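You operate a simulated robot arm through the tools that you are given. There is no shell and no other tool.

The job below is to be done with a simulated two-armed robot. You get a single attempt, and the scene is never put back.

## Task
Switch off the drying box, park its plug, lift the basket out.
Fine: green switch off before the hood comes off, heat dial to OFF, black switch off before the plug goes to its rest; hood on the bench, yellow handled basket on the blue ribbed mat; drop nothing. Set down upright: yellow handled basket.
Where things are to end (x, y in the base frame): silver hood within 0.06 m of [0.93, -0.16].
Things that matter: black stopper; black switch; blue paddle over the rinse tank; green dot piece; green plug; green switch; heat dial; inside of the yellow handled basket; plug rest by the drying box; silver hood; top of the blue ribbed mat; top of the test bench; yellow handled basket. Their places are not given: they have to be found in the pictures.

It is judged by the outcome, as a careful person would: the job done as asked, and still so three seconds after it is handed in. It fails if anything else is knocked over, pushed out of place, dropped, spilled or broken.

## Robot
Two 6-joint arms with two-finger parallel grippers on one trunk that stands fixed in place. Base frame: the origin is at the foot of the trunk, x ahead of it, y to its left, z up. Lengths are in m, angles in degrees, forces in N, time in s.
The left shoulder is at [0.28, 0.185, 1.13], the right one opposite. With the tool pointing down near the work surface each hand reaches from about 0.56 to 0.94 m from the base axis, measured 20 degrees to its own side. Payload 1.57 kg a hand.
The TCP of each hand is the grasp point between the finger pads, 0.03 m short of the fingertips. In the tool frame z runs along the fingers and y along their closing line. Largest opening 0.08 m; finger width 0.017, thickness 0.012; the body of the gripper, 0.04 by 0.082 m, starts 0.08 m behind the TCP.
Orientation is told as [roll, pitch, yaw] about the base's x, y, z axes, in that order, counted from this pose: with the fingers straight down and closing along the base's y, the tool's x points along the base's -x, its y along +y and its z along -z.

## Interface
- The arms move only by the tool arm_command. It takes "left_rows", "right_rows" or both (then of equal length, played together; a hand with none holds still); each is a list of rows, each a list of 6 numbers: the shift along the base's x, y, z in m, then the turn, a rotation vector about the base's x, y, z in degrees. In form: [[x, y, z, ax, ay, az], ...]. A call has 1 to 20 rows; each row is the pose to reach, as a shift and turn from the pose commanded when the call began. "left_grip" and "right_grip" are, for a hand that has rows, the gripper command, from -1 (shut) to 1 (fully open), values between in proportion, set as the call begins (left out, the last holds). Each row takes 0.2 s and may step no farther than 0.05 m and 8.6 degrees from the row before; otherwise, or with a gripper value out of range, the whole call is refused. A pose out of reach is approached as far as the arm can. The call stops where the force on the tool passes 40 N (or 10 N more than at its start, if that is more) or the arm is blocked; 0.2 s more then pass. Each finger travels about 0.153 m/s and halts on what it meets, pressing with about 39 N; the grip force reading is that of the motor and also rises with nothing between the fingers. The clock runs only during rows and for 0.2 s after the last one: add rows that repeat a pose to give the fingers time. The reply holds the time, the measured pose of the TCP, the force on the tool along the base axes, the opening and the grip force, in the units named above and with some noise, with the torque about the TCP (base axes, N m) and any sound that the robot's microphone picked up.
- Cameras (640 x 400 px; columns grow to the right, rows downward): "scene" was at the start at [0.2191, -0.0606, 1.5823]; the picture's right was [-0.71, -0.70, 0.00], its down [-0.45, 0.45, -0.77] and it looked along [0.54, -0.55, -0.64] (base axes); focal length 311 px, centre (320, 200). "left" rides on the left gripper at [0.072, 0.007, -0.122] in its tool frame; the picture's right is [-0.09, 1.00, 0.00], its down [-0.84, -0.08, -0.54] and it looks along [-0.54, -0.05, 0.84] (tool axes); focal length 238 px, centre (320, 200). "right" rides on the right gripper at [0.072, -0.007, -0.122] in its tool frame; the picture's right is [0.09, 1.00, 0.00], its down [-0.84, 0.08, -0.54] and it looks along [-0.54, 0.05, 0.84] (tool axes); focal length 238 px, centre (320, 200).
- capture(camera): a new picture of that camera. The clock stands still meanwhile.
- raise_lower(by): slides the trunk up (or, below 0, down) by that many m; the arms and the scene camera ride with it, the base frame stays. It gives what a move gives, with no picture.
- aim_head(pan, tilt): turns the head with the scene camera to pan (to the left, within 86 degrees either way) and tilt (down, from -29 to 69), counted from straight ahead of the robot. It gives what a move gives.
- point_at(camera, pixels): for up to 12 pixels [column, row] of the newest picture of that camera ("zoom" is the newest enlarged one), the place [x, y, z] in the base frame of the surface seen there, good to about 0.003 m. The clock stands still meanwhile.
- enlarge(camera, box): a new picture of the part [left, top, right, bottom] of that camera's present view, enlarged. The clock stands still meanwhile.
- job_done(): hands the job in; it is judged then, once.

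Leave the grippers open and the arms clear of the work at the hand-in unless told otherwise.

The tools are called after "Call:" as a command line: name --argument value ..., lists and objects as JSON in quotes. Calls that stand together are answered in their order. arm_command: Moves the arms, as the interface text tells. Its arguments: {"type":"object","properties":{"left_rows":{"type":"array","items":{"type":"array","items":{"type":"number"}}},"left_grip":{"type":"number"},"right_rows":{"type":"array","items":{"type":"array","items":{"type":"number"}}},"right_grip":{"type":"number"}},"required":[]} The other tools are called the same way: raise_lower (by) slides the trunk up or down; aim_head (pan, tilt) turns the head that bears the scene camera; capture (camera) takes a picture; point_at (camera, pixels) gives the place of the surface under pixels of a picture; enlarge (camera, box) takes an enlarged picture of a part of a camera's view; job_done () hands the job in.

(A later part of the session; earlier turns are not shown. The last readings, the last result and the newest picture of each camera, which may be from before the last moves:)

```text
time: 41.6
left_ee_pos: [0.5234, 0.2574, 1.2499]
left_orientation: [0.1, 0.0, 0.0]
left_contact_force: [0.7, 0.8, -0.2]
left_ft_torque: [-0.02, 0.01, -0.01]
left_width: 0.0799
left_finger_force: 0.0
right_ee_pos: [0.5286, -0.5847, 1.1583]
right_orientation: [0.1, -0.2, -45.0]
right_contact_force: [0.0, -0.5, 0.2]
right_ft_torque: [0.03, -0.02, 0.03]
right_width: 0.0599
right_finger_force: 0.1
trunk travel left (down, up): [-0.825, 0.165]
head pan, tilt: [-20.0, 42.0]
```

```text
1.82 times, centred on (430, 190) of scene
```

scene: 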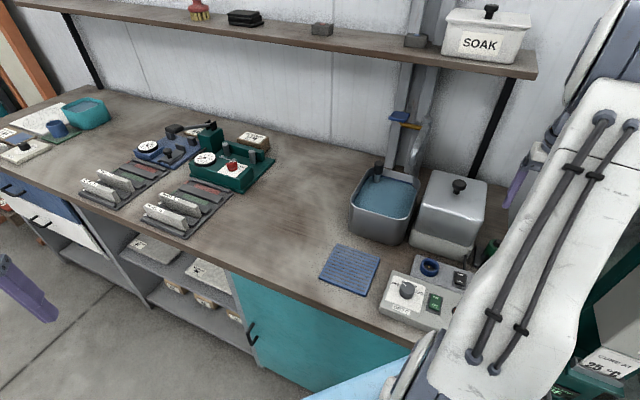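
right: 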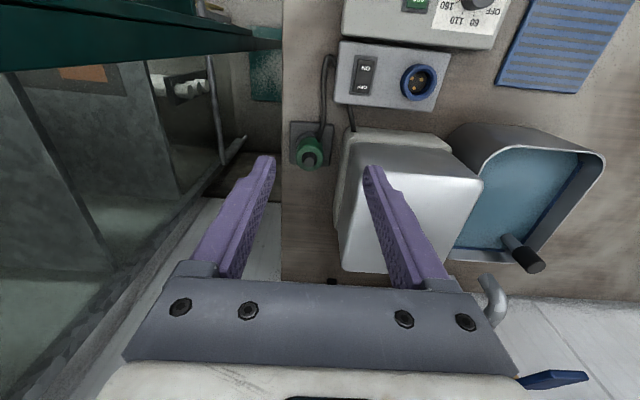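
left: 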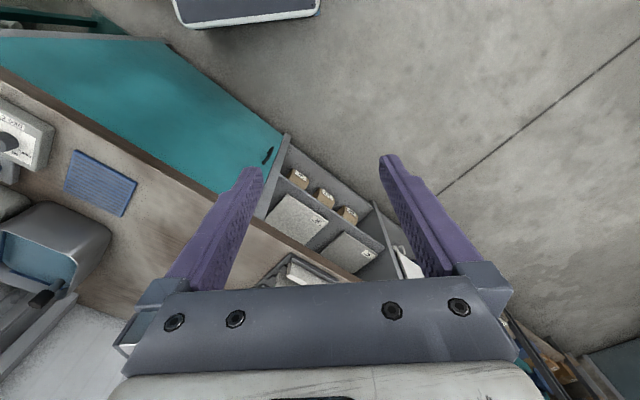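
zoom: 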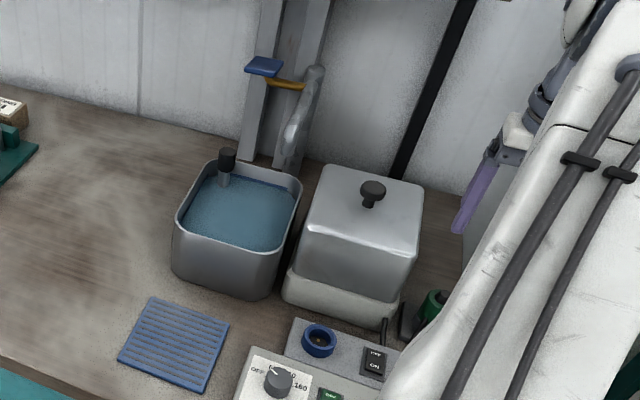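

The landing spot is clear: tank corner ≈(0.797,-0.331), green device corner ≈(1.083,-0.06). I move the right hand above the hood knob (≈(0.698,-0.577)) with fingers open.

Call:
arm_command --right_rows '[[0.04, 0, 0.01, 0, 0, 0], [0.08, 0, 0.01, 0, 0, 0], [0.12, 0.004, 0.01, 0, 0, 0], [0.15, 0.008, 0.01, 0, 0, 0], [0.172, 0.008, 0.0, 0, 0, 0], [0.172, 0.008, 0.0, 0, 0, 0]]' --right_grip 1

Call:
capture --camera "right"

Call:
capture --camera "scene"

```text
time: 43.0
left_ee_pos: [0.5237, 0.2583, 1.2492]
left_orientation: [0.0, 0.0, 0.0]
left_contact_force: [-0.5, -0.4, 0.9]
left_ft_torque: [-0.04, 0.08, 0.01]
left_width: 0.0802
left_finger_force: 0.1
right_ee_pos: [0.7018, -0.5797, 1.1577]
right_orientation: [0.0, -0.2, -45.1]
right_contact_force: [0.9, 0.0, -0.9]
right_ft_torque: [-0.01, 0.05, -0.03]
right_width: 0.08
right_finger_force: 0.1
trunk travel left (down, up): [-0.825, 0.165]
head pan, tilt: [-20.0, 42.0]
```

```text
taken
```

right: 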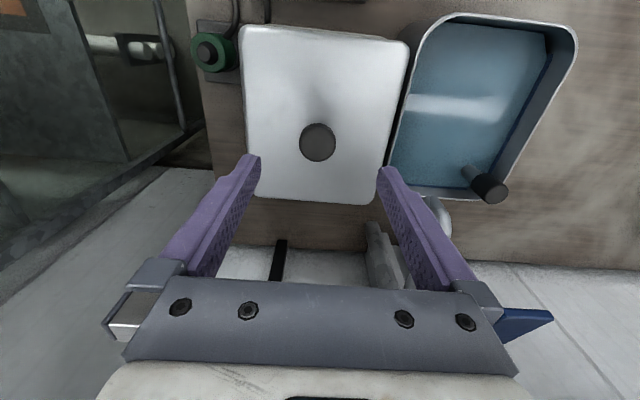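

```text
taken
```

scene: 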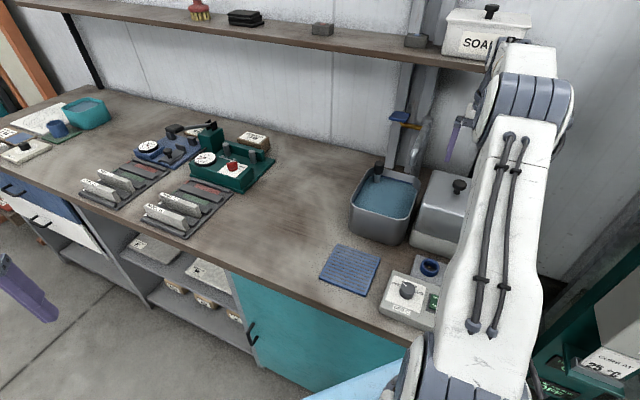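

The knob is at (317,141) in the wrist view. I'll measure its edges and the hood top corners.

Call:
point_at --camera "right" --pixels '[[317, 140], [302, 142], [333, 142], [318, 126], [317, 157], [250, 30], [398, 45], [262, 195], [370, 200]]'

Call:
enlarge --camera "scene" --box '[390, 80, 570, 220]'

```text
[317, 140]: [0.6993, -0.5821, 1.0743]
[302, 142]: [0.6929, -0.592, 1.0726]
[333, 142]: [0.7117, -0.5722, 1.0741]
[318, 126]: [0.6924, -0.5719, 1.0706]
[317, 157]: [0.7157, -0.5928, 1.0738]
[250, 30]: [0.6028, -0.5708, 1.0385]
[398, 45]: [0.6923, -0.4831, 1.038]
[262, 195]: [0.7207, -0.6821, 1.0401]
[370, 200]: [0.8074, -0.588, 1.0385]
```

```text
2.86 times, centred on (480, 150) of scene
```

zoom: 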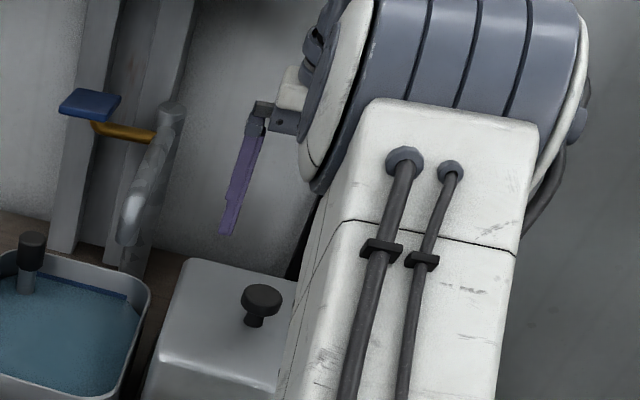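

The knob centre is ≈(0.703,-0.582) with its top at 1.074. I shift slightly and descend to TCP z≈1.077 (tips ≈8 mm above the hood top).

Call:
arm_command --right_rows '[[0.001, -0.002, -0.02, 0, 0, 0], [0.001, -0.002, -0.045, 0, 0, 0], [0.001, -0.002, -0.065, 0, 0, 0], [0.001, -0.002, -0.08, 0, 0, 0], [0.001, -0.002, -0.08, 0, 0, 0]]'

Call:
capture --camera "right"

```text
time: 44.2
left_ee_pos: [0.5238, 0.2585, 1.2495]
left_orientation: [0.0, 0.1, 0.0]
left_contact_force: [-0.7, -0.3, 0.6]
left_ft_torque: [-0.01, 0.0, 0.02]
left_width: 0.0801
left_finger_force: 0.1
right_ee_pos: [0.7006, -0.5813, 1.0791]
right_orientation: [0.0, -0.1, -45.0]
right_contact_force: [0.1, 0.4, 0.5]
right_ft_torque: [0.0, 0.03, -0.02]
right_width: 0.08
right_finger_force: 0.1
trunk travel left (down, up): [-0.825, 0.165]
head pan, tilt: [-20.0, 42.0]
```

```text
taken
```

right: 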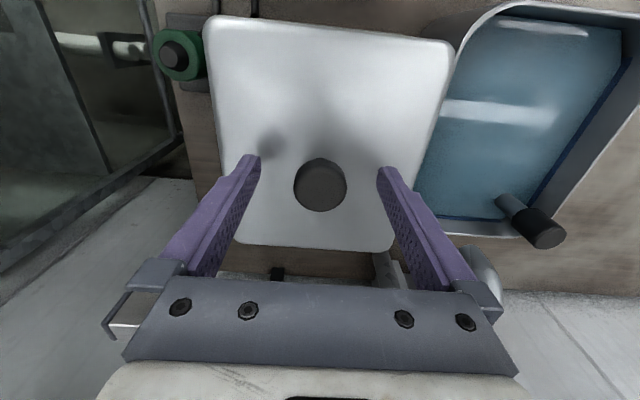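

The knob is centred between the pads. I lower 3 mm more and close.

Call:
arm_command --right_rows '[[0, 0, -0.003, 0, 0, 0], [0, 0, -0.003, 0, 0, 0]]'

Call:
arm_command --right_rows '[[0, 0, 0, 0, 0, 0], [0, 0, 0, 0, 0, 0], [0, 0, 0, 0, 0, 0]]' --right_grip -1

```text
time: 44.8
left_ee_pos: [0.5245, 0.2576, 1.2497]
left_orientation: [0.0, 0.0, 0.0]
left_contact_force: [0.3, -0.8, -0.2]
left_ft_torque: [-0.01, 0.02, -0.01]
left_width: 0.0801
left_finger_force: 0.1
right_ee_pos: [0.7014, -0.5794, 1.0741]
right_orientation: [0.0, -0.2, -45.0]
right_contact_force: [0.3, -0.3, 0.4]
right_ft_torque: [-0.01, 0.03, 0.0]
right_width: 0.0798
right_finger_force: 0.1
trunk travel left (down, up): [-0.825, 0.165]
head pan, tilt: [-20.0, 42.0]
```

```text
time: 45.6
left_ee_pos: [0.5233, 0.2572, 1.2494]
left_orientation: [0.0, 0.0, 0.1]
left_contact_force: [0.5, -0.1, 0.2]
left_ft_torque: [-0.03, 0.02, 0.03]
left_width: 0.0798
left_finger_force: 0.0
right_ee_pos: [0.6995, -0.5796, 1.0755]
right_orientation: [0.0, -0.2, -45.0]
right_contact_force: [0.0, 0.2, -0.1]
right_ft_torque: [-0.02, 0.01, 0.01]
right_width: 0.0331
right_finger_force: 39.5
trunk travel left (down, up): [-0.825, 0.165]
head pan, tilt: [-20.0, 42.0]
```

The knob is gripped at 0.033 m. I lift the hood straight up, slowly at first, and check.

Call:
arm_command --right_rows '[[0, 0, 0.005, 0, 0, 0], [0, 0, 0.01, 0, 0, 0], [0, 0, 0.02, 0, 0, 0], [0, 0, 0.03, 0, 0, 0]]'

Call:
capture --camera "scene"

Call:
capture --camera "right"

```text
time: 46.6
left_ee_pos: [0.5233, 0.2576, 1.2491]
left_orientation: [0.0, 0.0, 0.0]
left_contact_force: [0.6, -0.5, 0.0]
left_ft_torque: [0.03, 0.03, -0.01]
left_width: 0.0798
left_finger_force: 0.1
right_ee_pos: [0.6987, -0.5816, 1.1059]
right_orientation: [0.0, -0.2, -45.1]
right_contact_force: [-0.2, 0.3, -2.2]
right_ft_torque: [0.0, 0.03, -0.01]
right_width: 0.033
right_finger_force: 39.3
trunk travel left (down, up): [-0.825, 0.165]
head pan, tilt: [-20.0, 42.0]
```

```text
taken
```

scene: 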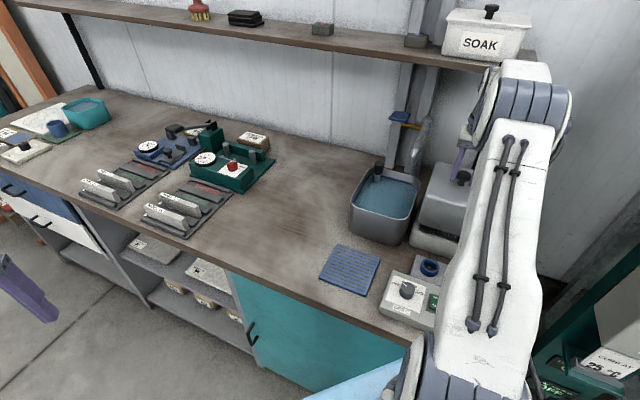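

```text
taken
```

right: 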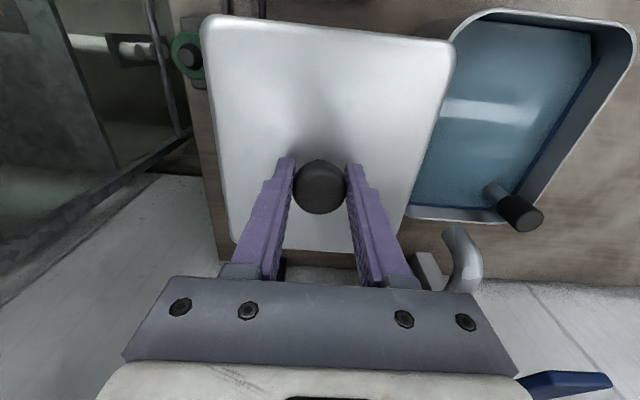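

The hood hangs level (about 2 N). I lift it straight up to clear whatever is inside.

Call:
arm_command --right_rows '[[0, 0, 0.02, 0, 0, 0], [0, 0, 0.045, 0, 0, 0], [0, 0, 0.07, 0, 0, 0], [0, 0, 0.09, 0, 0, 0], [0, 0, 0.105, 0, 0, 0]]'

Call:
capture --camera "scene"

Call:
enlarge --camera "scene" --box '[370, 60, 570, 280]'

```text
time: 47.8
left_ee_pos: [0.5225, 0.258, 1.2489]
left_orientation: [0.0, 0.0, 0.1]
left_contact_force: [0.6, 0.3, -0.3]
left_ft_torque: [0.0, -0.01, 0.04]
left_width: 0.0803
left_finger_force: 0.0
right_ee_pos: [0.699, -0.58, 1.2111]
right_orientation: [0.0, -0.3, -45.1]
right_contact_force: [0.2, 0.1, -1.3]
right_ft_torque: [-0.02, -0.03, 0.02]
right_width: 0.0327
right_finger_force: 39.0
trunk travel left (down, up): [-0.825, 0.165]
head pan, tilt: [-20.0, 42.0]
```

```text
taken
```

scene: 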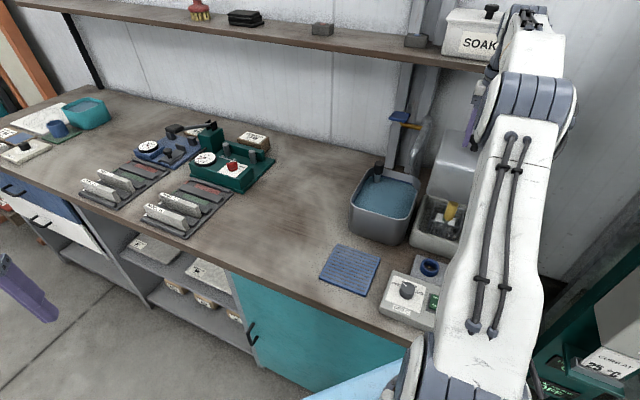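

```text
1.82 times, centred on (470, 170) of scene
```

zoom: 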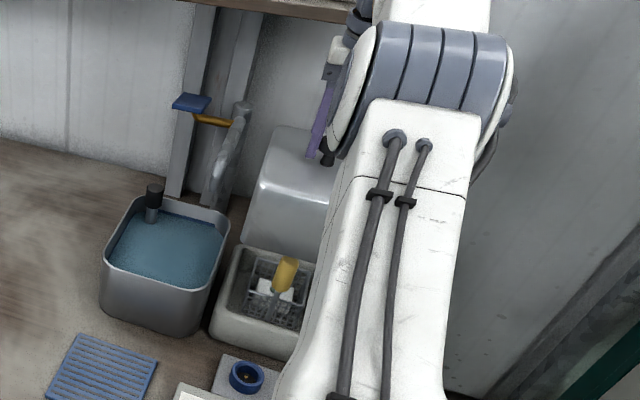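

The open dryer shows a basket with an upright yellow grip. I'll measure the grip and basket heights to be sure the hood clears before moving it sideways.

Call:
point_at --camera "zoom" --pixels '[[287, 262], [285, 275], [280, 290], [258, 267], [300, 325], [250, 310], [248, 243], [262, 185], [232, 250], [315, 270], [245, 240], [290, 295]]'

```text
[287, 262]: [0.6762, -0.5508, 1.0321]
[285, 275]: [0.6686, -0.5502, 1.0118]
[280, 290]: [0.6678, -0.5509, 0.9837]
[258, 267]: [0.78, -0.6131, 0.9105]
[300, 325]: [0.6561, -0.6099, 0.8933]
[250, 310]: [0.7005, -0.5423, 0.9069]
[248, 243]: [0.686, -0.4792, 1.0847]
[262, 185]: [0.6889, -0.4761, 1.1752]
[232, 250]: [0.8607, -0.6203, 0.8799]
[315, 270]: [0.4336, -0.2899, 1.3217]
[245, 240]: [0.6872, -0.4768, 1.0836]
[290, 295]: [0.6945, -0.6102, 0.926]
```

The grip top is at z≈1.033 and the hood's lower edge is at ≈1.075, so it is clear. I carry the hood over toward the landing spot, keeping away from the tap and paddle.

Call:
arm_command --right_rows '[[0.01, 0.03, 0.015, 0, 0, 0], [0.025, 0.07, 0.02, 0, 0, 0], [0.045, 0.11, 0.02, 0, 0, 0], [0.065, 0.15, 0.02, 0, 0, 0], [0.085, 0.19, 0.02, 0, 0, 0], [0.105, 0.23, 0.02, 0, 0, 0], [0.125, 0.27, 0.02, 0, 0, 0], [0.145, 0.31, 0.02, 0, 0, 0], [0.165, 0.345, 0.02, 0, 0, 0], [0.185, 0.375, 0.01, 0, 0, 0], [0.2, 0.4, 0, 0, 0, 0], [0.2, 0.4, 0, 0, 0, 0]]'

Call:
capture --camera "scene"

Call:
capture --camera "right"

```text
time: 50.4
left_ee_pos: [0.523, 0.2565, 1.2488]
left_orientation: [0.0, 0.0, 0.0]
left_contact_force: [-0.1, -1.2, -0.6]
left_ft_torque: [0.0, 0.01, 0.0]
left_width: 0.0801
left_finger_force: 0.0
right_ee_pos: [0.8701, -0.1912, 1.2071]
right_orientation: [-0.1, -0.2, -45.0]
right_contact_force: [0.0, 0.2, -2.6]
right_ft_torque: [0.01, 0.04, -0.02]
right_width: 0.0327
right_finger_force: 39.3
right hand out of reach, approached as far as the arm can: row 9, 10, 11, 12
trunk travel left (down, up): [-0.825, 0.165]
head pan, tilt: [-20.0, 42.0]
```

```text
taken
```

scene: 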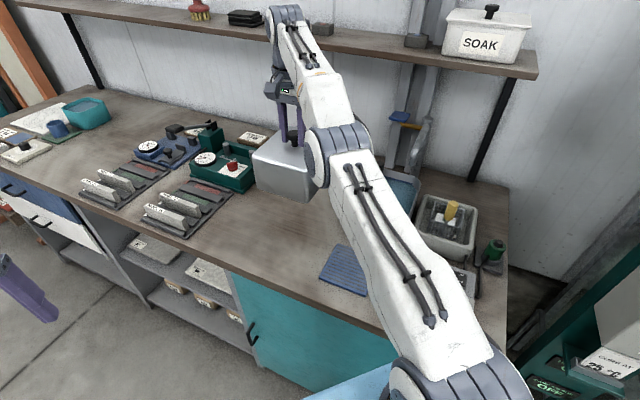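

```text
taken
```

right: 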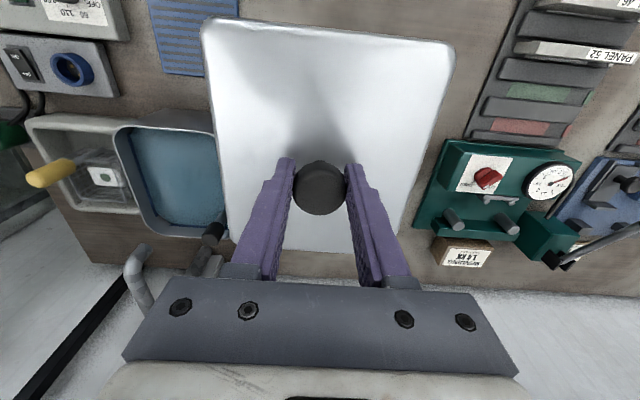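

The arm reached (0.870,-0.191) at this height. Lowering toward shoulder height extends its reach, so I lower toward the bench (expected contact at TCP z≈1.017) and read where it comes to.

Call:
arm_command --right_rows '[[0, 0, -0.03, 0, 0, 0], [0, 0, -0.07, 0, 0, 0], [0, 0, -0.11, 0, 0, 0], [0, 0, -0.14, 0, 0, 0], [0, 0, -0.16, 0, 0, 0], [0, 0, -0.16, 0, 0, 0]]'

Call:
capture --camera "scene"

```text
time: 51.8
left_ee_pos: [0.5237, 0.2578, 1.2499]
left_orientation: [0.0, 0.1, 0.0]
left_contact_force: [-0.2, -1.2, 0.0]
left_ft_torque: [0.01, 0.06, 0.0]
left_width: 0.08
left_finger_force: 0.0
right_ee_pos: [0.8987, -0.1931, 1.053]
right_orientation: [-0.1, 0.0, -45.0]
right_contact_force: [0.4, -0.1, -3.0]
right_ft_torque: [-0.02, 0.02, 0.03]
right_width: 0.0329
right_finger_force: 38.5
right hand out of reach, approached as far as the arm can: row 1, 2, 3, 4, 5, 6
trunk travel left (down, up): [-0.825, 0.165]
head pan, tilt: [-20.0, 42.0]
```

```text
taken
```

scene: 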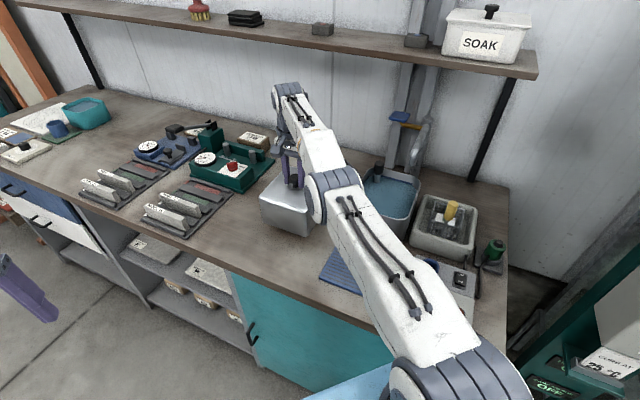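

It is now at (0.899,-0.193), 0.045 m from the goal. I slide about 0.03 m in +y to centre better, still above the bench.

Call:
arm_command --right_rows '[[0, 0.015, 0, 0, 0, 0], [0.005, 0.03, 0, 0, 0, 0], [0.005, 0.03, -0.01, 0, 0, 0], [0.005, 0.03, -0.01, 0, 0, 0]]'

```text
time: 52.8
left_ee_pos: [0.523, 0.2573, 1.25]
left_orientation: [0.0, 0.1, -0.1]
left_contact_force: [0.1, 0.4, -0.6]
left_ft_torque: [-0.02, -0.03, -0.03]
left_width: 0.0797
left_finger_force: 0.2
right_ee_pos: [0.9037, -0.162, 1.04]
right_orientation: [0.1, -0.2, -45.1]
right_contact_force: [0.1, 0.2, -2.1]
right_ft_torque: [0.04, 0.02, -0.02]
right_width: 0.0329
right_finger_force: 38.6
trunk travel left (down, up): [-0.825, 0.165]
head pan, tilt: [-20.0, 42.0]
```

Now 0.026 m from the goal and within reach. I nudge +0.01 m in x and lower gently until the hood touches the bench.

Call:
arm_command --right_rows '[[0.005, 0, -0.008, 0, 0, 0], [0.01, 0, -0.014, 0, 0, 0], [0.01, 0, -0.018, 0, 0, 0], [0.01, 0, -0.021, 0, 0, 0], [0.01, 0, -0.023, 0, 0, 0], [0.01, 0, -0.025, 0, 0, 0]]'

Call:
enlarge --camera "scene" --box '[220, 100, 400, 280]'

```text
time: 54.2
left_ee_pos: [0.5232, 0.2578, 1.2499]
left_orientation: [0.0, 0.0, 0.0]
left_contact_force: [0.3, -0.2, -0.3]
left_ft_torque: [0.02, 0.0, 0.0]
left_width: 0.0801
left_finger_force: 0.1
right_ee_pos: [0.9027, -0.1616, 1.0153]
right_orientation: [-0.1, -0.2, -45.0]
right_contact_force: [0.0, 0.6, -1.7]
right_ft_torque: [0.02, -0.02, 0.01]
right_width: 0.0329
right_finger_force: 39.0
right hand out of reach, approached as far as the arm can: row 1, 2, 3, 4, 5, 6
trunk travel left (down, up): [-0.825, 0.165]
head pan, tilt: [-20.0, 42.0]
```

```text
2.22 times, centred on (310, 190) of scene
```

zoom: 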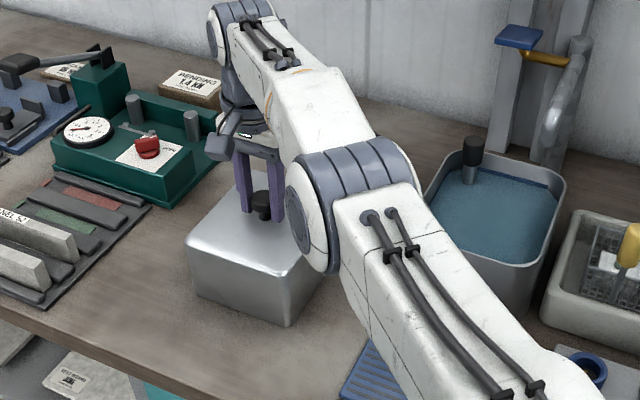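

No contact yet. I continue down in 2 mm steps.

Call:
arm_command --right_rows '[[0, 0, -0.002, 0, 0, 0], [0, 0, -0.004, 0, 0, 0], [0, 0, -0.006, 0, 0, 0], [0, 0, -0.008, 0, 0, 0]]'

```text
time: 55.2
left_ee_pos: [0.5204, 0.2582, 1.2503]
left_orientation: [0.0, -0.1, -0.1]
left_contact_force: [-0.3, 0.5, 0.1]
left_ft_torque: [0.03, 0.01, -0.04]
left_width: 0.0799
left_finger_force: 0.1
right_ee_pos: [0.9045, -0.1633, 1.0135]
right_orientation: [0.2, -0.5, -45.2]
right_contact_force: [-4.8, -4.8, 32.4]
right_ft_torque: [0.17, 0.43, -0.02]
right_width: 0.0327
right_finger_force: 38.8
trunk travel left (down, up): [-0.825, 0.165]
head pan, tilt: [-20.0, 42.0]
```

Contact with the bench (32 N). I relax the push by 4 mm, then open the fingers.

Call:
arm_command --right_rows '[[0, 0, 0.004, 0, 0, 0], [0, 0, 0.004, 0, 0, 0]]'

Call:
arm_command --right_rows '[[0, 0, 0, 0, 0, 0], [0, 0, 0, 0, 0, 0], [0, 0, 0, 0, 0, 0]]' --right_grip 1

Call:
capture --camera "right"

```text
time: 55.8
left_ee_pos: [0.5215, 0.2565, 1.249]
left_orientation: [-0.1, 0.0, 0.0]
left_contact_force: [-0.2, 1.4, 0.3]
left_ft_torque: [0.02, 0.0, -0.03]
left_width: 0.0797
left_finger_force: 0.0
right_ee_pos: [0.904, -0.1616, 1.0129]
right_orientation: [0.2, -0.5, -45.1]
right_contact_force: [1.8, -9.3, 23.7]
right_ft_torque: [-0.68, -0.62, -0.02]
right_width: 0.033
right_finger_force: 38.5
trunk travel left (down, up): [-0.825, 0.165]
head pan, tilt: [-20.0, 42.0]
```

```text
time: 56.6
left_ee_pos: [0.5238, 0.2574, 1.2492]
left_orientation: [0.1, 0.0, 0.0]
left_contact_force: [-0.2, 0.0, -0.6]
left_ft_torque: [-0.02, 0.0, -0.05]
left_width: 0.0797
left_finger_force: 0.1
right_ee_pos: [0.9032, -0.1599, 1.0105]
right_orientation: [0.0, 0.0, -45.0]
right_contact_force: [-0.3, -0.7, -0.2]
right_ft_torque: [0.0, 0.0, 0.03]
right_width: 0.0802
right_finger_force: 0.2
trunk travel left (down, up): [-0.825, 0.165]
head pan, tilt: [-20.0, 42.0]
```

```text
taken
```

right: 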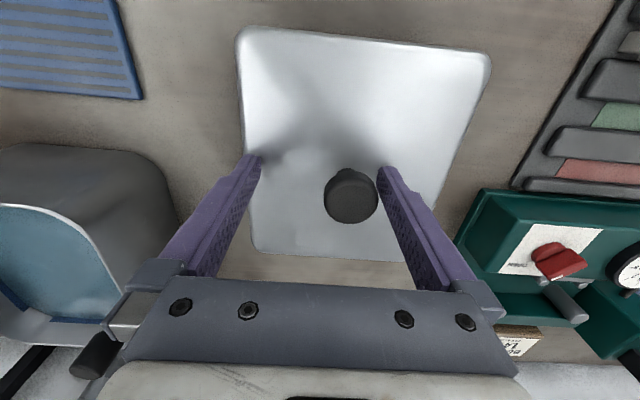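

The hood is on the bench, and the knob is close to the right finger. I shift the open hand slightly (+y) to centre on it before rising.

Call:
arm_command --right_rows '[[0.002, 0.005, 0, 0, 0, 0], [0.003, 0.01, 0, 0, 0, 0], [0.003, 0.01, 0, 0, 0, 0]]'

Call:
capture --camera "right"

```text
time: 57.4
left_ee_pos: [0.5239, 0.257, 1.2493]
left_orientation: [0.0, 0.0, 0.1]
left_contact_force: [-0.1, 0.4, 0.3]
left_ft_torque: [0.04, 0.03, -0.01]
left_width: 0.0801
left_finger_force: 0.1
right_ee_pos: [0.903, -0.1503, 1.0105]
right_orientation: [0.1, -0.3, -45.0]
right_contact_force: [-0.1, 0.0, 0.2]
right_ft_torque: [0.0, -0.02, 0.02]
right_width: 0.0801
right_finger_force: 0.1
trunk travel left (down, up): [-0.825, 0.165]
head pan, tilt: [-20.0, 42.0]
```

```text
taken
```

right: 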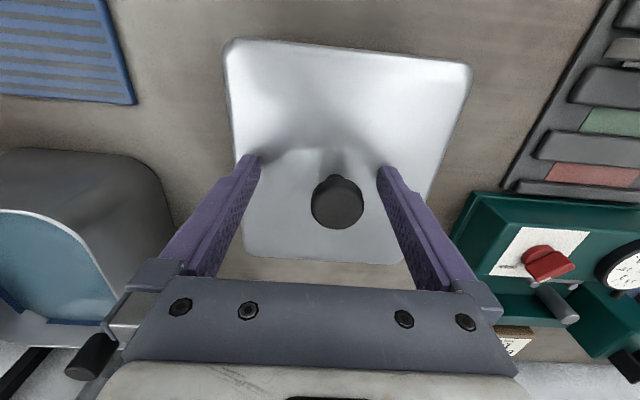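

The fingers are clear of the knob. I rise straight up, then retreat toward the dryer side at height.

Call:
arm_command --right_rows '[[0, 0, 0.015, 0, 0, 0], [0, 0, 0.03, 0, 0, 0], [0, 0, 0.05, 0, 0, 0], [-0.01, -0.01, 0.09, 0, 0, 0], [-0.03, -0.03, 0.13, 0, 0, 0], [-0.05, -0.06, 0.16, 0, 0, 0], [-0.08, -0.1, 0.17, 0, 0, 0], [-0.11, -0.14, 0.17, 0, 0, 0]]'

Call:
aim_head --pan -30 --tilt 42

Call:
capture --camera "scene"

```text
refused: row 7 steps farther than a row can; nothing moved
```

```text
time: 58.1
left_ee_pos: [0.5229, 0.2576, 1.2493]
left_orientation: [0.0, 0.0, 0.0]
left_contact_force: [0.0, 0.0, 0.1]
left_ft_torque: [-0.04, -0.01, 0.0]
left_width: 0.0801
left_finger_force: 0.0
right_ee_pos: [0.9035, -0.1516, 1.0101]
right_orientation: [0.2, -0.4, -45.0]
right_contact_force: [0.1, -0.8, -0.2]
right_ft_torque: [-0.01, 0.02, 0.01]
right_width: 0.0798
right_finger_force: 0.0
trunk travel left (down, up): [-0.825, 0.165]
head pan, tilt: [-30.0, 42.0]
```

```text
taken
```

scene: 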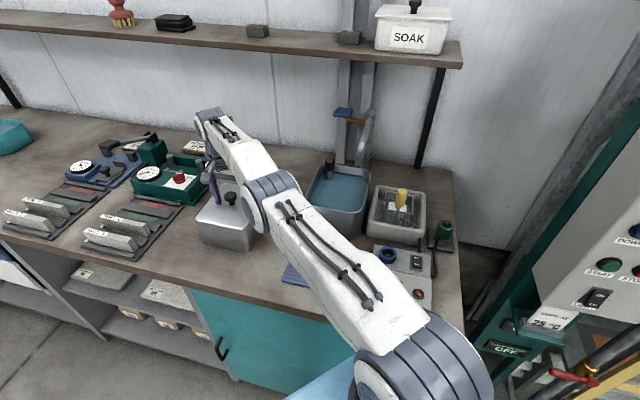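

The move was refused because one step was 0.051 m, so nothing moved. I resend it with smaller steps.

Call:
arm_command --right_rows '[[0, 0, 0.015, 0, 0, 0], [0, 0, 0.03, 0, 0, 0], [0, 0, 0.05, 0, 0, 0], [-0.01, -0.01, 0.09, 0, 0, 0], [-0.03, -0.03, 0.125, 0, 0, 0], [-0.05, -0.06, 0.15, 0, 0, 0], [-0.075, -0.095, 0.16, 0, 0, 0], [-0.1, -0.13, 0.165, 0, 0, 0], [-0.12, -0.17, 0.165, 0, 0, 0]]'

Call:
capture --camera "scene"

Call:
capture --camera "right"

```text
time: 60.1
left_ee_pos: [0.5236, 0.2595, 1.2488]
left_orientation: [0.0, 0.0, 0.1]
left_contact_force: [0.7, 0.1, 0.7]
left_ft_torque: [-0.03, 0.02, -0.01]
left_width: 0.08
left_finger_force: 0.1
right_ee_pos: [0.8208, -0.3259, 1.2504]
right_orientation: [-1.8, 2.6, -44.8]
right_contact_force: [0.1, -0.4, -0.2]
right_ft_torque: [-0.04, -0.01, -0.02]
right_width: 0.0798
right_finger_force: 0.0
right hand out of reach, approached as far as the arm can: row 2, 3, 5, 6, 7, 8, 9
trunk travel left (down, up): [-0.825, 0.165]
head pan, tilt: [-30.0, 42.0]
```

```text
taken
```

scene: 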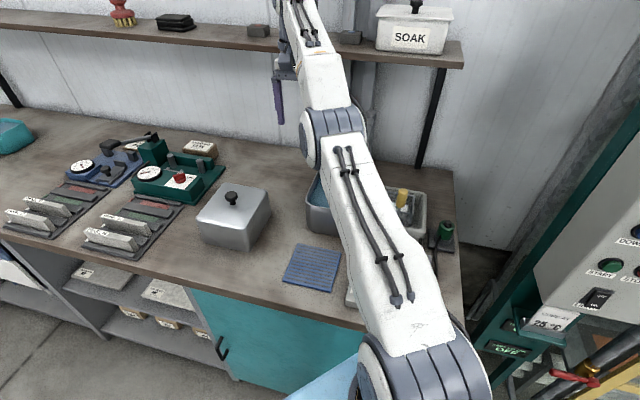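

```text
taken
```

right: 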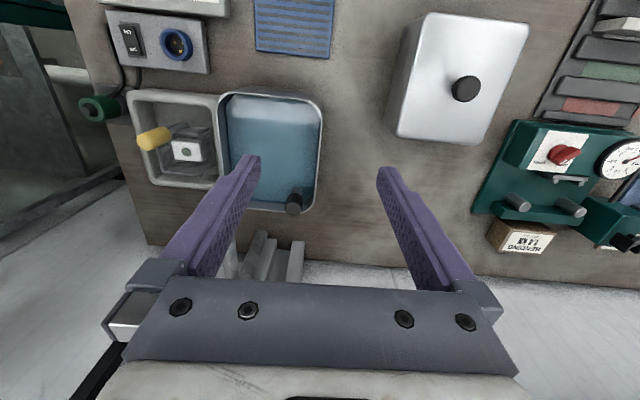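

The hood stands on the bench. The arm reads a slightly odd pose (z 1.25, tilt ~3°). I command a small move down and inward to regain a clean pose and check the reading.

Call:
arm_command --right_rows '[[-0.02, 0, 0, 0, 0, 0], [-0.04, -0.01, 0, 0, 0, 0], [-0.05, -0.02, 0, 0, 0, 0], [-0.05, -0.02, 0, 0, 0, 0]]'

Call:
enlarge --camera "scene" --box '[180, 160, 340, 280]'

Call:
point_at --camera "zoom" --pixels '[[208, 145], [190, 140], [225, 145], [80, 210], [270, 240], [360, 160], [200, 100], [260, 345], [70, 280]]'

```text
time: 61.1
left_ee_pos: [0.5218, 0.2585, 1.2509]
left_orientation: [0.1, -0.1, 0.0]
left_contact_force: [-0.6, 0.2, 0.1]
left_ft_torque: [-0.05, -0.08, -0.01]
left_width: 0.0796
left_finger_force: 0.0
right_ee_pos: [0.7976, -0.3545, 1.2617]
right_orientation: [-1.6, 2.4, -45.1]
right_contact_force: [-1.3, 0.3, 0.6]
right_ft_torque: [-0.02, -0.09, -0.01]
right_width: 0.08
right_finger_force: 0.1
right hand out of reach, approached as far as the arm can: row 1, 2, 3
trunk travel left (down, up): [-0.825, 0.165]
head pan, tilt: [-30.0, 42.0]
```

```text
3.33 times, centred on (260, 220) of scene
```

zoom: 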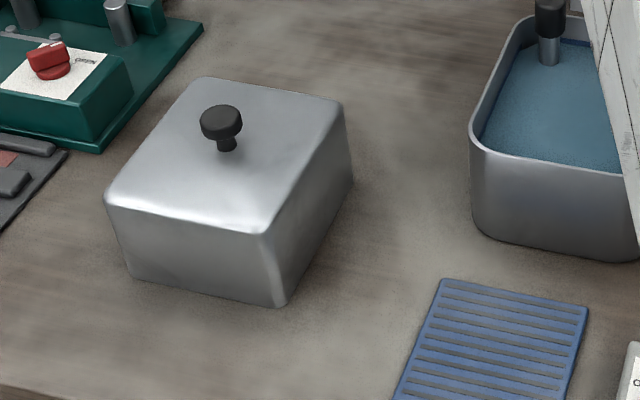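

```text
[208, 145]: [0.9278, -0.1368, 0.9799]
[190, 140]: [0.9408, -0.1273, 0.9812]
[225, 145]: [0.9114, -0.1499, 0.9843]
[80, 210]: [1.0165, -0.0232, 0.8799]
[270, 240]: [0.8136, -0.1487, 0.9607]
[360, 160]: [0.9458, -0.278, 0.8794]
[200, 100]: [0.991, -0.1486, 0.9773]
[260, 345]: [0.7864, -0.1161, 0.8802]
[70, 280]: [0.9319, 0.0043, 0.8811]
```

The hood centre is ≈(0.912,-0.152), about 0.02 m from the goal. The arm lags its command, so I hold a moment to see whether it settles.

Call:
arm_command --right_rows '[[0, 0, 0, 0, 0, 0], [0, 0, 0, 0, 0, 0], [0, 0, 0, 0, 0, 0], [0, 0, 0, 0, 0, 0]]'

Call:
capture --camera "scene"

```text
time: 62.1
left_ee_pos: [0.5223, 0.2575, 1.2496]
left_orientation: [-0.1, 0.1, 0.0]
left_contact_force: [-0.4, 0.6, 0.3]
left_ft_torque: [0.01, -0.01, 0.02]
left_width: 0.08
left_finger_force: 0.1
right_ee_pos: [0.8, -0.3537, 1.261]
right_orientation: [-1.6, 2.5, -45.0]
right_contact_force: [-1.5, 0.7, -0.1]
right_ft_torque: [0.0, 0.01, -0.01]
right_width: 0.08
right_finger_force: 0.2
trunk travel left (down, up): [-0.825, 0.165]
head pan, tilt: [-30.0, 42.0]
```

```text
taken
```

scene: 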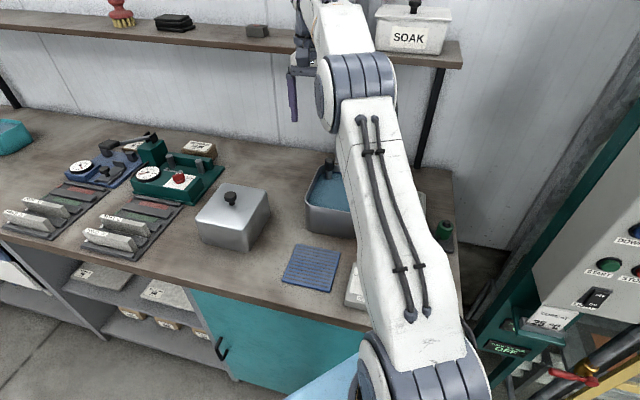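

The pose is steady, just offset because some rows were out of reach. I correct the small tilt while moving back toward the dryer at height, for a look at the basket.

Call:
arm_command --right_rows '[[-0.04, -0.02, 0, -0.2, -1, 0], [-0.08, -0.04, 0, -0.4, -2, 0], [-0.12, -0.06, 0, -0.64, -2.9, 0], [-0.155, -0.085, -0.01, -0.64, -2.9, 0], [-0.185, -0.11, -0.02, -0.64, -2.9, 0], [-0.185, -0.11, -0.02, -0.64, -2.9, 0]]'

Call:
capture --camera "right"

```text
time: 63.5
left_ee_pos: [0.5231, 0.2569, 1.2488]
left_orientation: [-0.1, 0.0, 0.0]
left_contact_force: [0.5, -0.3, 0.0]
left_ft_torque: [0.03, -0.03, 0.02]
left_width: 0.0802
left_finger_force: 0.2
right_ee_pos: [0.5838, -0.4544, 1.2342]
right_orientation: [0.0, 0.1, -45.1]
right_contact_force: [-0.3, 0.3, 0.3]
right_ft_torque: [0.01, 0.02, -0.03]
right_width: 0.0801
right_finger_force: 0.1
trunk travel left (down, up): [-0.825, 0.165]
head pan, tilt: [-30.0, 42.0]
```

```text
taken
```

right: 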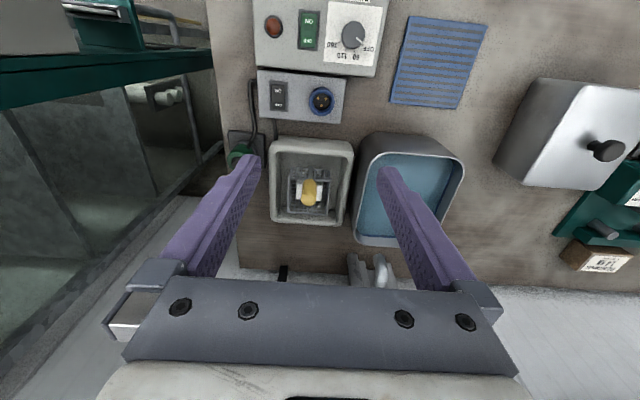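

Orientation is clean again. Zooming on the basket at (310,190).

Call:
enlarge --camera "right" --box '[260, 130, 360, 230]'

Call:
enlarge --camera "scene" --box '[340, 160, 440, 260]'

```text
4.00 times, centred on (310, 180) of right
```

zoom: 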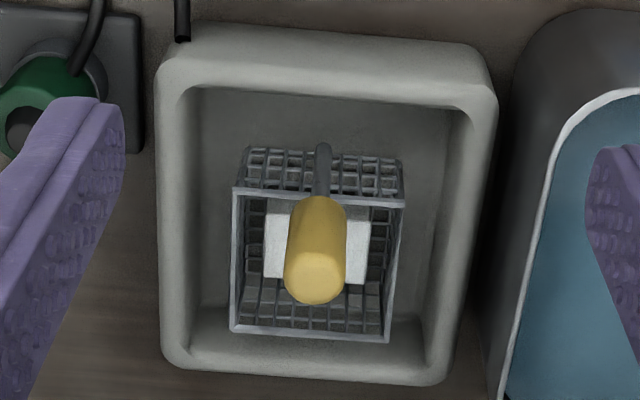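

```text
4.00 times, centred on (390, 210) of scene
```

zoom: 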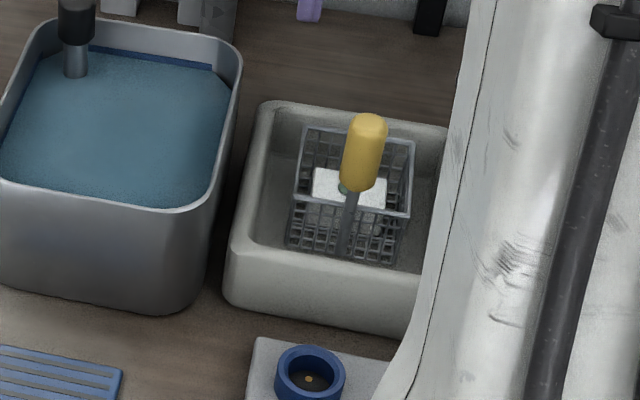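

The yellow grip is a vertical handle on the near side of the wire basket, and a white piece with a green dot lies inside. I'll measure the handle, rod, basket rim and floor.

Call:
point_at --camera "zoom" --pixels '[[368, 120], [363, 150], [355, 183], [346, 160], [383, 160], [349, 215], [345, 250], [305, 128], [413, 142], [297, 198], [407, 215], [330, 180]]'

Call:
point_at --camera "zoom" --pixels '[[343, 187], [290, 245], [390, 265], [320, 240], [262, 150], [240, 240], [300, 108], [375, 195], [280, 200], [430, 130], [360, 300], [270, 110]]'

Call:
enlarge --camera "right" --box '[260, 130, 360, 230]'

Call:
point_at --camera "zoom" --pixels '[[316, 275], [286, 265], [345, 265], [318, 215], [322, 160], [318, 295], [236, 188], [404, 203], [232, 330], [388, 340], [270, 260], [360, 245]]'

```text
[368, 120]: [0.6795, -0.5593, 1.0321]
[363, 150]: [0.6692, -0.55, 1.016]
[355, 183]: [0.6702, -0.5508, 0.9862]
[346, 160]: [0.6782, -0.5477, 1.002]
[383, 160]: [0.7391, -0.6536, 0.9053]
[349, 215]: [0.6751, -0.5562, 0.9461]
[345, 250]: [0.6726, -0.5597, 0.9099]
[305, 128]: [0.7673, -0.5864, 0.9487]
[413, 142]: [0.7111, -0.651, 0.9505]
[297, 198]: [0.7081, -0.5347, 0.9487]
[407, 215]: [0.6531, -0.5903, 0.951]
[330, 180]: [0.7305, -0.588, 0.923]
```

```text
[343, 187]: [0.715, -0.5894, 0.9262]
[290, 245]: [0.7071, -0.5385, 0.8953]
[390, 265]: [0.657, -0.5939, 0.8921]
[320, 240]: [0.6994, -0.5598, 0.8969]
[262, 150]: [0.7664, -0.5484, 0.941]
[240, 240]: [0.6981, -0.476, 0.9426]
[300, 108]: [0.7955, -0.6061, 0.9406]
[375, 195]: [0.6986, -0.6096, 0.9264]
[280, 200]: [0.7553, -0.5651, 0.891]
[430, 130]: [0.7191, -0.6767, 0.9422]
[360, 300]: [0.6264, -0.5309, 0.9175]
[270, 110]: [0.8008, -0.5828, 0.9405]
```

```text
4.00 times, centred on (310, 180) of right
```

zoom: 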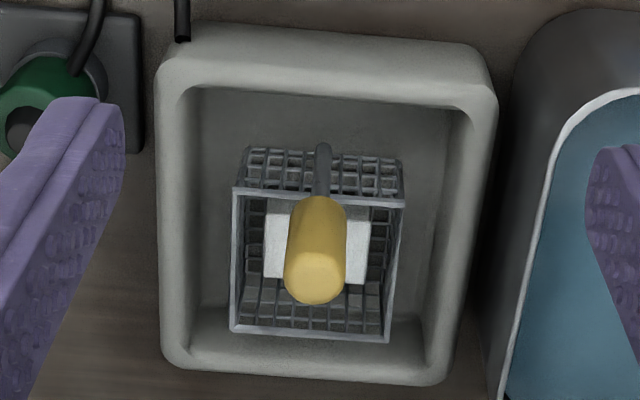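

```text
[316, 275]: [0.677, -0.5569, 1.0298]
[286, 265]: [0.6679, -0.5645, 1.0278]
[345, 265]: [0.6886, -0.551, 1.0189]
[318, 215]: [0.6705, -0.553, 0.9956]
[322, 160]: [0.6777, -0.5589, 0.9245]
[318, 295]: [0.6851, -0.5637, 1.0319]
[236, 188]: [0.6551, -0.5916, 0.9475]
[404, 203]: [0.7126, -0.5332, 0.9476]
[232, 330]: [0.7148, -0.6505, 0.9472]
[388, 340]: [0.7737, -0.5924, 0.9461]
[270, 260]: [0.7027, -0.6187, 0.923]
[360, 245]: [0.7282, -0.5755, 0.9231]
```

Handle centre ≈(0.678,-0.558), r≈0.012, z 0.985–1.033. The basket rim is a 0.082 m square centred at (0.7145,-0.592), with its bottom at ≈0.892. Since the basket hangs off to the far side of the handle, I'll close along the near–far direction (yaw +45), so the flat pads keep it from tilting. I move above the handle while turning +90.

Call:
arm_command --right_rows '[[0.01, -0.01, 0, 0, 0, 8], [0.02, -0.02, 0, 0, 0, 16], [0.03, -0.03, 0, 0, 0, 24], [0.04, -0.04, -0.01, 0, 0, 32], [0.05, -0.05, -0.02, 0, 0, 40], [0.06, -0.06, -0.03, 0, 0, 48], [0.07, -0.07, -0.04, 0, 0, 56], [0.08, -0.08, -0.055, 0, 0, 64], [0.088, -0.09, -0.07, 0, 0, 72], [0.094, -0.1, -0.085, 0, 0, 80], [0.094, -0.104, -0.1, 0, 0, 87], [0.094, -0.104, -0.114, 0, 0, 90], [0.094, -0.104, -0.114, 0, 0, 90]]' --right_grip 1

Call:
capture --camera "right"

Call:
capture --camera "scene"

```text
time: 66.3
left_ee_pos: [0.5232, 0.2565, 1.2493]
left_orientation: [-0.1, 0.0, 0.0]
left_contact_force: [-0.4, 0.2, 0.0]
left_ft_torque: [-0.04, 0.0, -0.02]
left_width: 0.0801
left_finger_force: 0.0
right_ee_pos: [0.6772, -0.5614, 1.1195]
right_orientation: [0.1, 0.0, 45.0]
right_contact_force: [-0.2, 1.4, -0.8]
right_ft_torque: [0.02, 0.01, 0.0]
right_width: 0.08
right_finger_force: 0.0
trunk travel left (down, up): [-0.825, 0.165]
head pan, tilt: [-30.0, 42.0]
```

```text
taken
```

right: 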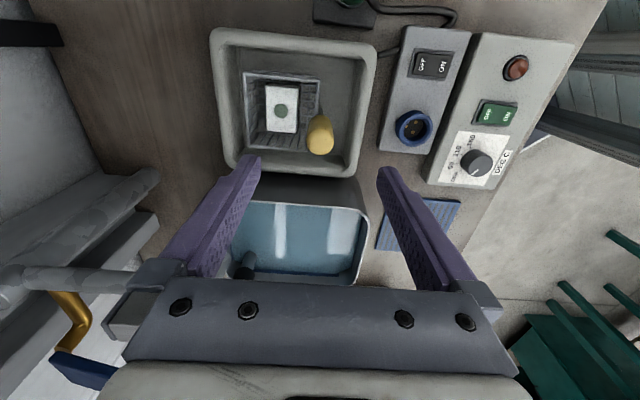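

```text
taken
```

scene: 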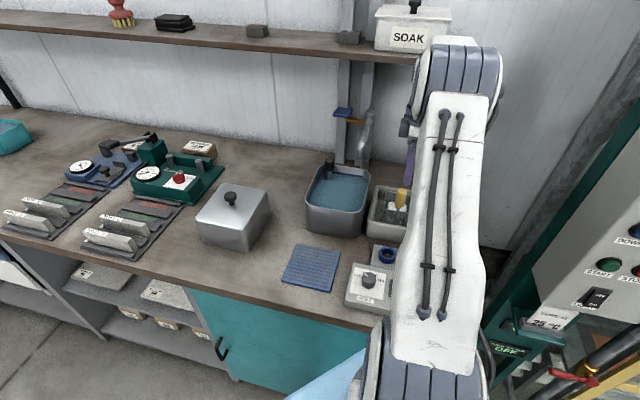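

The handle is on the centre line (320,133). I'll measure it and the mat.

Call:
point_at --camera "right" --pixels '[[320, 144], [309, 140], [332, 140], [320, 125], [320, 152]]'

Call:
enlarge --camera "scene" --box '[260, 220, 380, 310]'

Call:
point_at --camera "zoom" --pixels '[[185, 105], [413, 150], [350, 375], [105, 300], [290, 230], [200, 120], [395, 160], [340, 355], [120, 295]]'

```text
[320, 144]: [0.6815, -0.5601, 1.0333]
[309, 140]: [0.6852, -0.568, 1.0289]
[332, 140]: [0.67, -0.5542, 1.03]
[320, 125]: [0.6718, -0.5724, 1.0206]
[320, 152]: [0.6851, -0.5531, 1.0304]
```

```text
4.44 times, centred on (320, 265) of scene
```

zoom: 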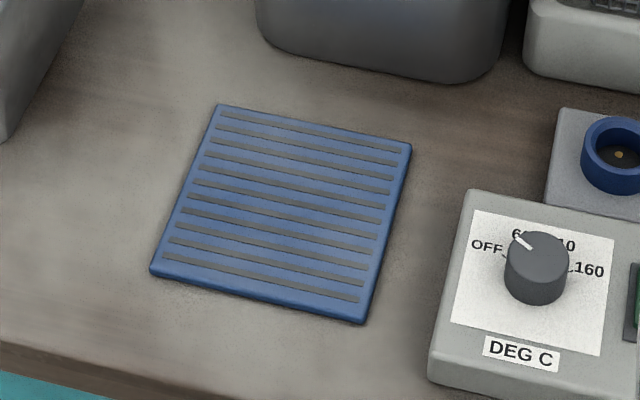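

```text
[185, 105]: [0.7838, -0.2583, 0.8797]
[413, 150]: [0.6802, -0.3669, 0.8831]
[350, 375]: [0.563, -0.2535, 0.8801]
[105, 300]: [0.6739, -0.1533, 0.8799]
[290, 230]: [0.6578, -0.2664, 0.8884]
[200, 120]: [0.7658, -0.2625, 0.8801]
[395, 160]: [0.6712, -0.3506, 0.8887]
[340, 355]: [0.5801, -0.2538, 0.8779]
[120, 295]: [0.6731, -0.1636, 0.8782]
```

Call:
point_at --camera "zoom" --pixels '[[221, 110], [407, 149], [359, 314], [156, 268], [281, 207], [315, 128], [382, 230], [258, 292], [188, 190]]'

```text
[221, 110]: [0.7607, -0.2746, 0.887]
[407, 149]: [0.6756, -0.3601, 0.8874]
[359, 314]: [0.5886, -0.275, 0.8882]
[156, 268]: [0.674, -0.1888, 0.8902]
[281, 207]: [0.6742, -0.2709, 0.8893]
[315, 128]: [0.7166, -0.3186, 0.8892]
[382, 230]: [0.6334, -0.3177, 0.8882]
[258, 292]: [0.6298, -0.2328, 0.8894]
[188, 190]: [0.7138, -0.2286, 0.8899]
```

The mat centre is (0.675,-0.275), 0.12 m square, top z≈0.8885, so the basket (0.082 m) fits with about 2 cm margins. I descend over the handle to TCP z≈1.012.

Call:
arm_command --right_rows '[[0, 0.001, -0.03, 0, 0, 0], [0, 0.001, -0.06, 0, 0, 0], [0, 0.001, -0.085, 0, 0, 0], [0, 0.001, -0.1, 0, 0, 0], [0, 0.001, -0.108, 0, 0, 0], [0, 0.001, -0.108, 0, 0, 0]]'

Call:
capture --camera "right"

```text
time: 67.7
left_ee_pos: [0.524, 0.2566, 1.2488]
left_orientation: [0.0, 0.0, 0.0]
left_contact_force: [-0.9, -0.5, -0.1]
left_ft_torque: [-0.03, -0.03, 0.01]
left_width: 0.0799
left_finger_force: 0.1
right_ee_pos: [0.6769, -0.5587, 1.0107]
right_orientation: [0.0, 0.0, 45.0]
right_contact_force: [-1.2, -0.9, 0.6]
right_ft_torque: [-0.01, -0.01, -0.01]
right_width: 0.0799
right_finger_force: 0.0
trunk travel left (down, up): [-0.825, 0.165]
head pan, tilt: [-30.0, 42.0]
```

```text
taken
```

right: 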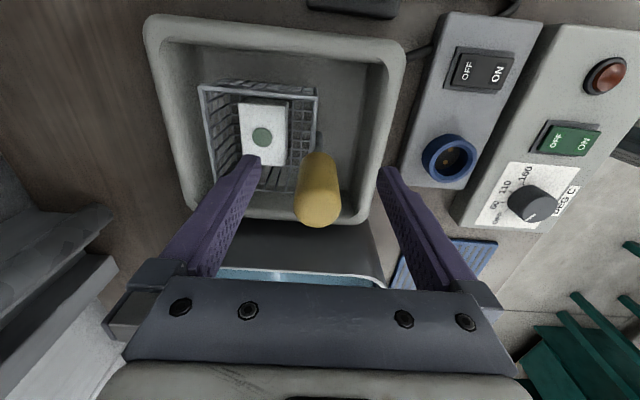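

The handle stands centred between the open fingers. I close.

Call:
arm_command --right_rows '[[0, 0, 0, 0, 0, 0], [0, 0, 0, 0, 0, 0], [0, 0, 0, 0, 0, 0]]' --right_grip -1

Call:
capture --camera "right"

```text
time: 68.5
left_ee_pos: [0.5229, 0.2567, 1.2481]
left_orientation: [0.0, 0.0, 0.0]
left_contact_force: [0.2, -0.8, -0.5]
left_ft_torque: [-0.04, 0.02, 0.01]
left_width: 0.0799
left_finger_force: 0.1
right_ee_pos: [0.6778, -0.5599, 1.011]
right_orientation: [0.0, 0.0, 44.9]
right_contact_force: [0.9, -0.7, 0.7]
right_ft_torque: [-0.07, 0.0, 0.03]
right_width: 0.0253
right_finger_force: 36.3
trunk travel left (down, up): [-0.825, 0.165]
head pan, tilt: [-30.0, 42.0]
```

```text
taken
```

right: 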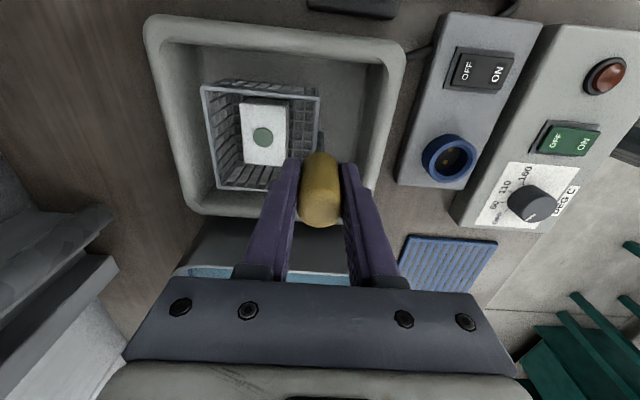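

The handle is gripped (0.025 m) and the basket is still level. I lift gently and check for tilt and the piece.

Call:
arm_command --right_rows '[[0, 0, 0.004, 0, 0, 0], [0, 0, 0.01, 0, 0, 0], [0, 0, 0.02, 0, 0, 0], [0, 0, 0.03, 0, 0, 0]]'

Call:
capture --camera "right"

Call:
enlarge --camera "scene" --box '[340, 140, 460, 260]'

```text
time: 69.5
left_ee_pos: [0.5226, 0.2577, 1.2497]
left_orientation: [0.0, 0.0, 0.0]
left_contact_force: [0.4, -0.3, -1.2]
left_ft_torque: [-0.01, -0.03, 0.0]
left_width: 0.0802
left_finger_force: 0.0
right_ee_pos: [0.6784, -0.5583, 1.0425]
right_orientation: [0.0, -0.1, 45.0]
right_contact_force: [1.0, 0.2, -1.1]
right_ft_torque: [0.01, -0.02, 0.01]
right_width: 0.0251
right_finger_force: 36.9
trunk travel left (down, up): [-0.825, 0.165]
head pan, tilt: [-30.0, 42.0]
```

```text
taken
```

right: 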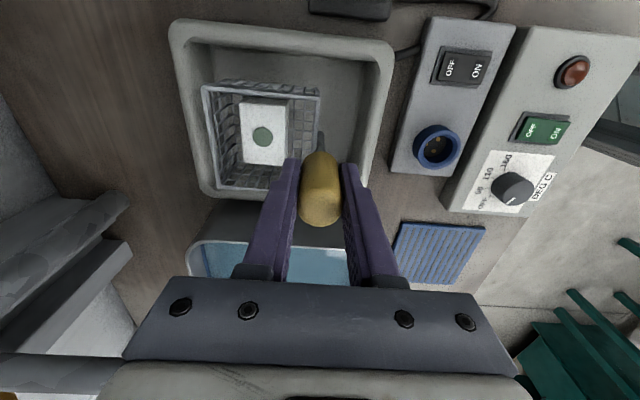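

```text
3.33 times, centred on (400, 200) of scene
```

zoom: 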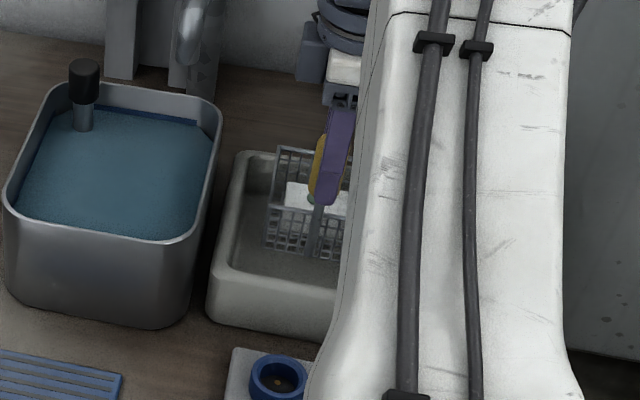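

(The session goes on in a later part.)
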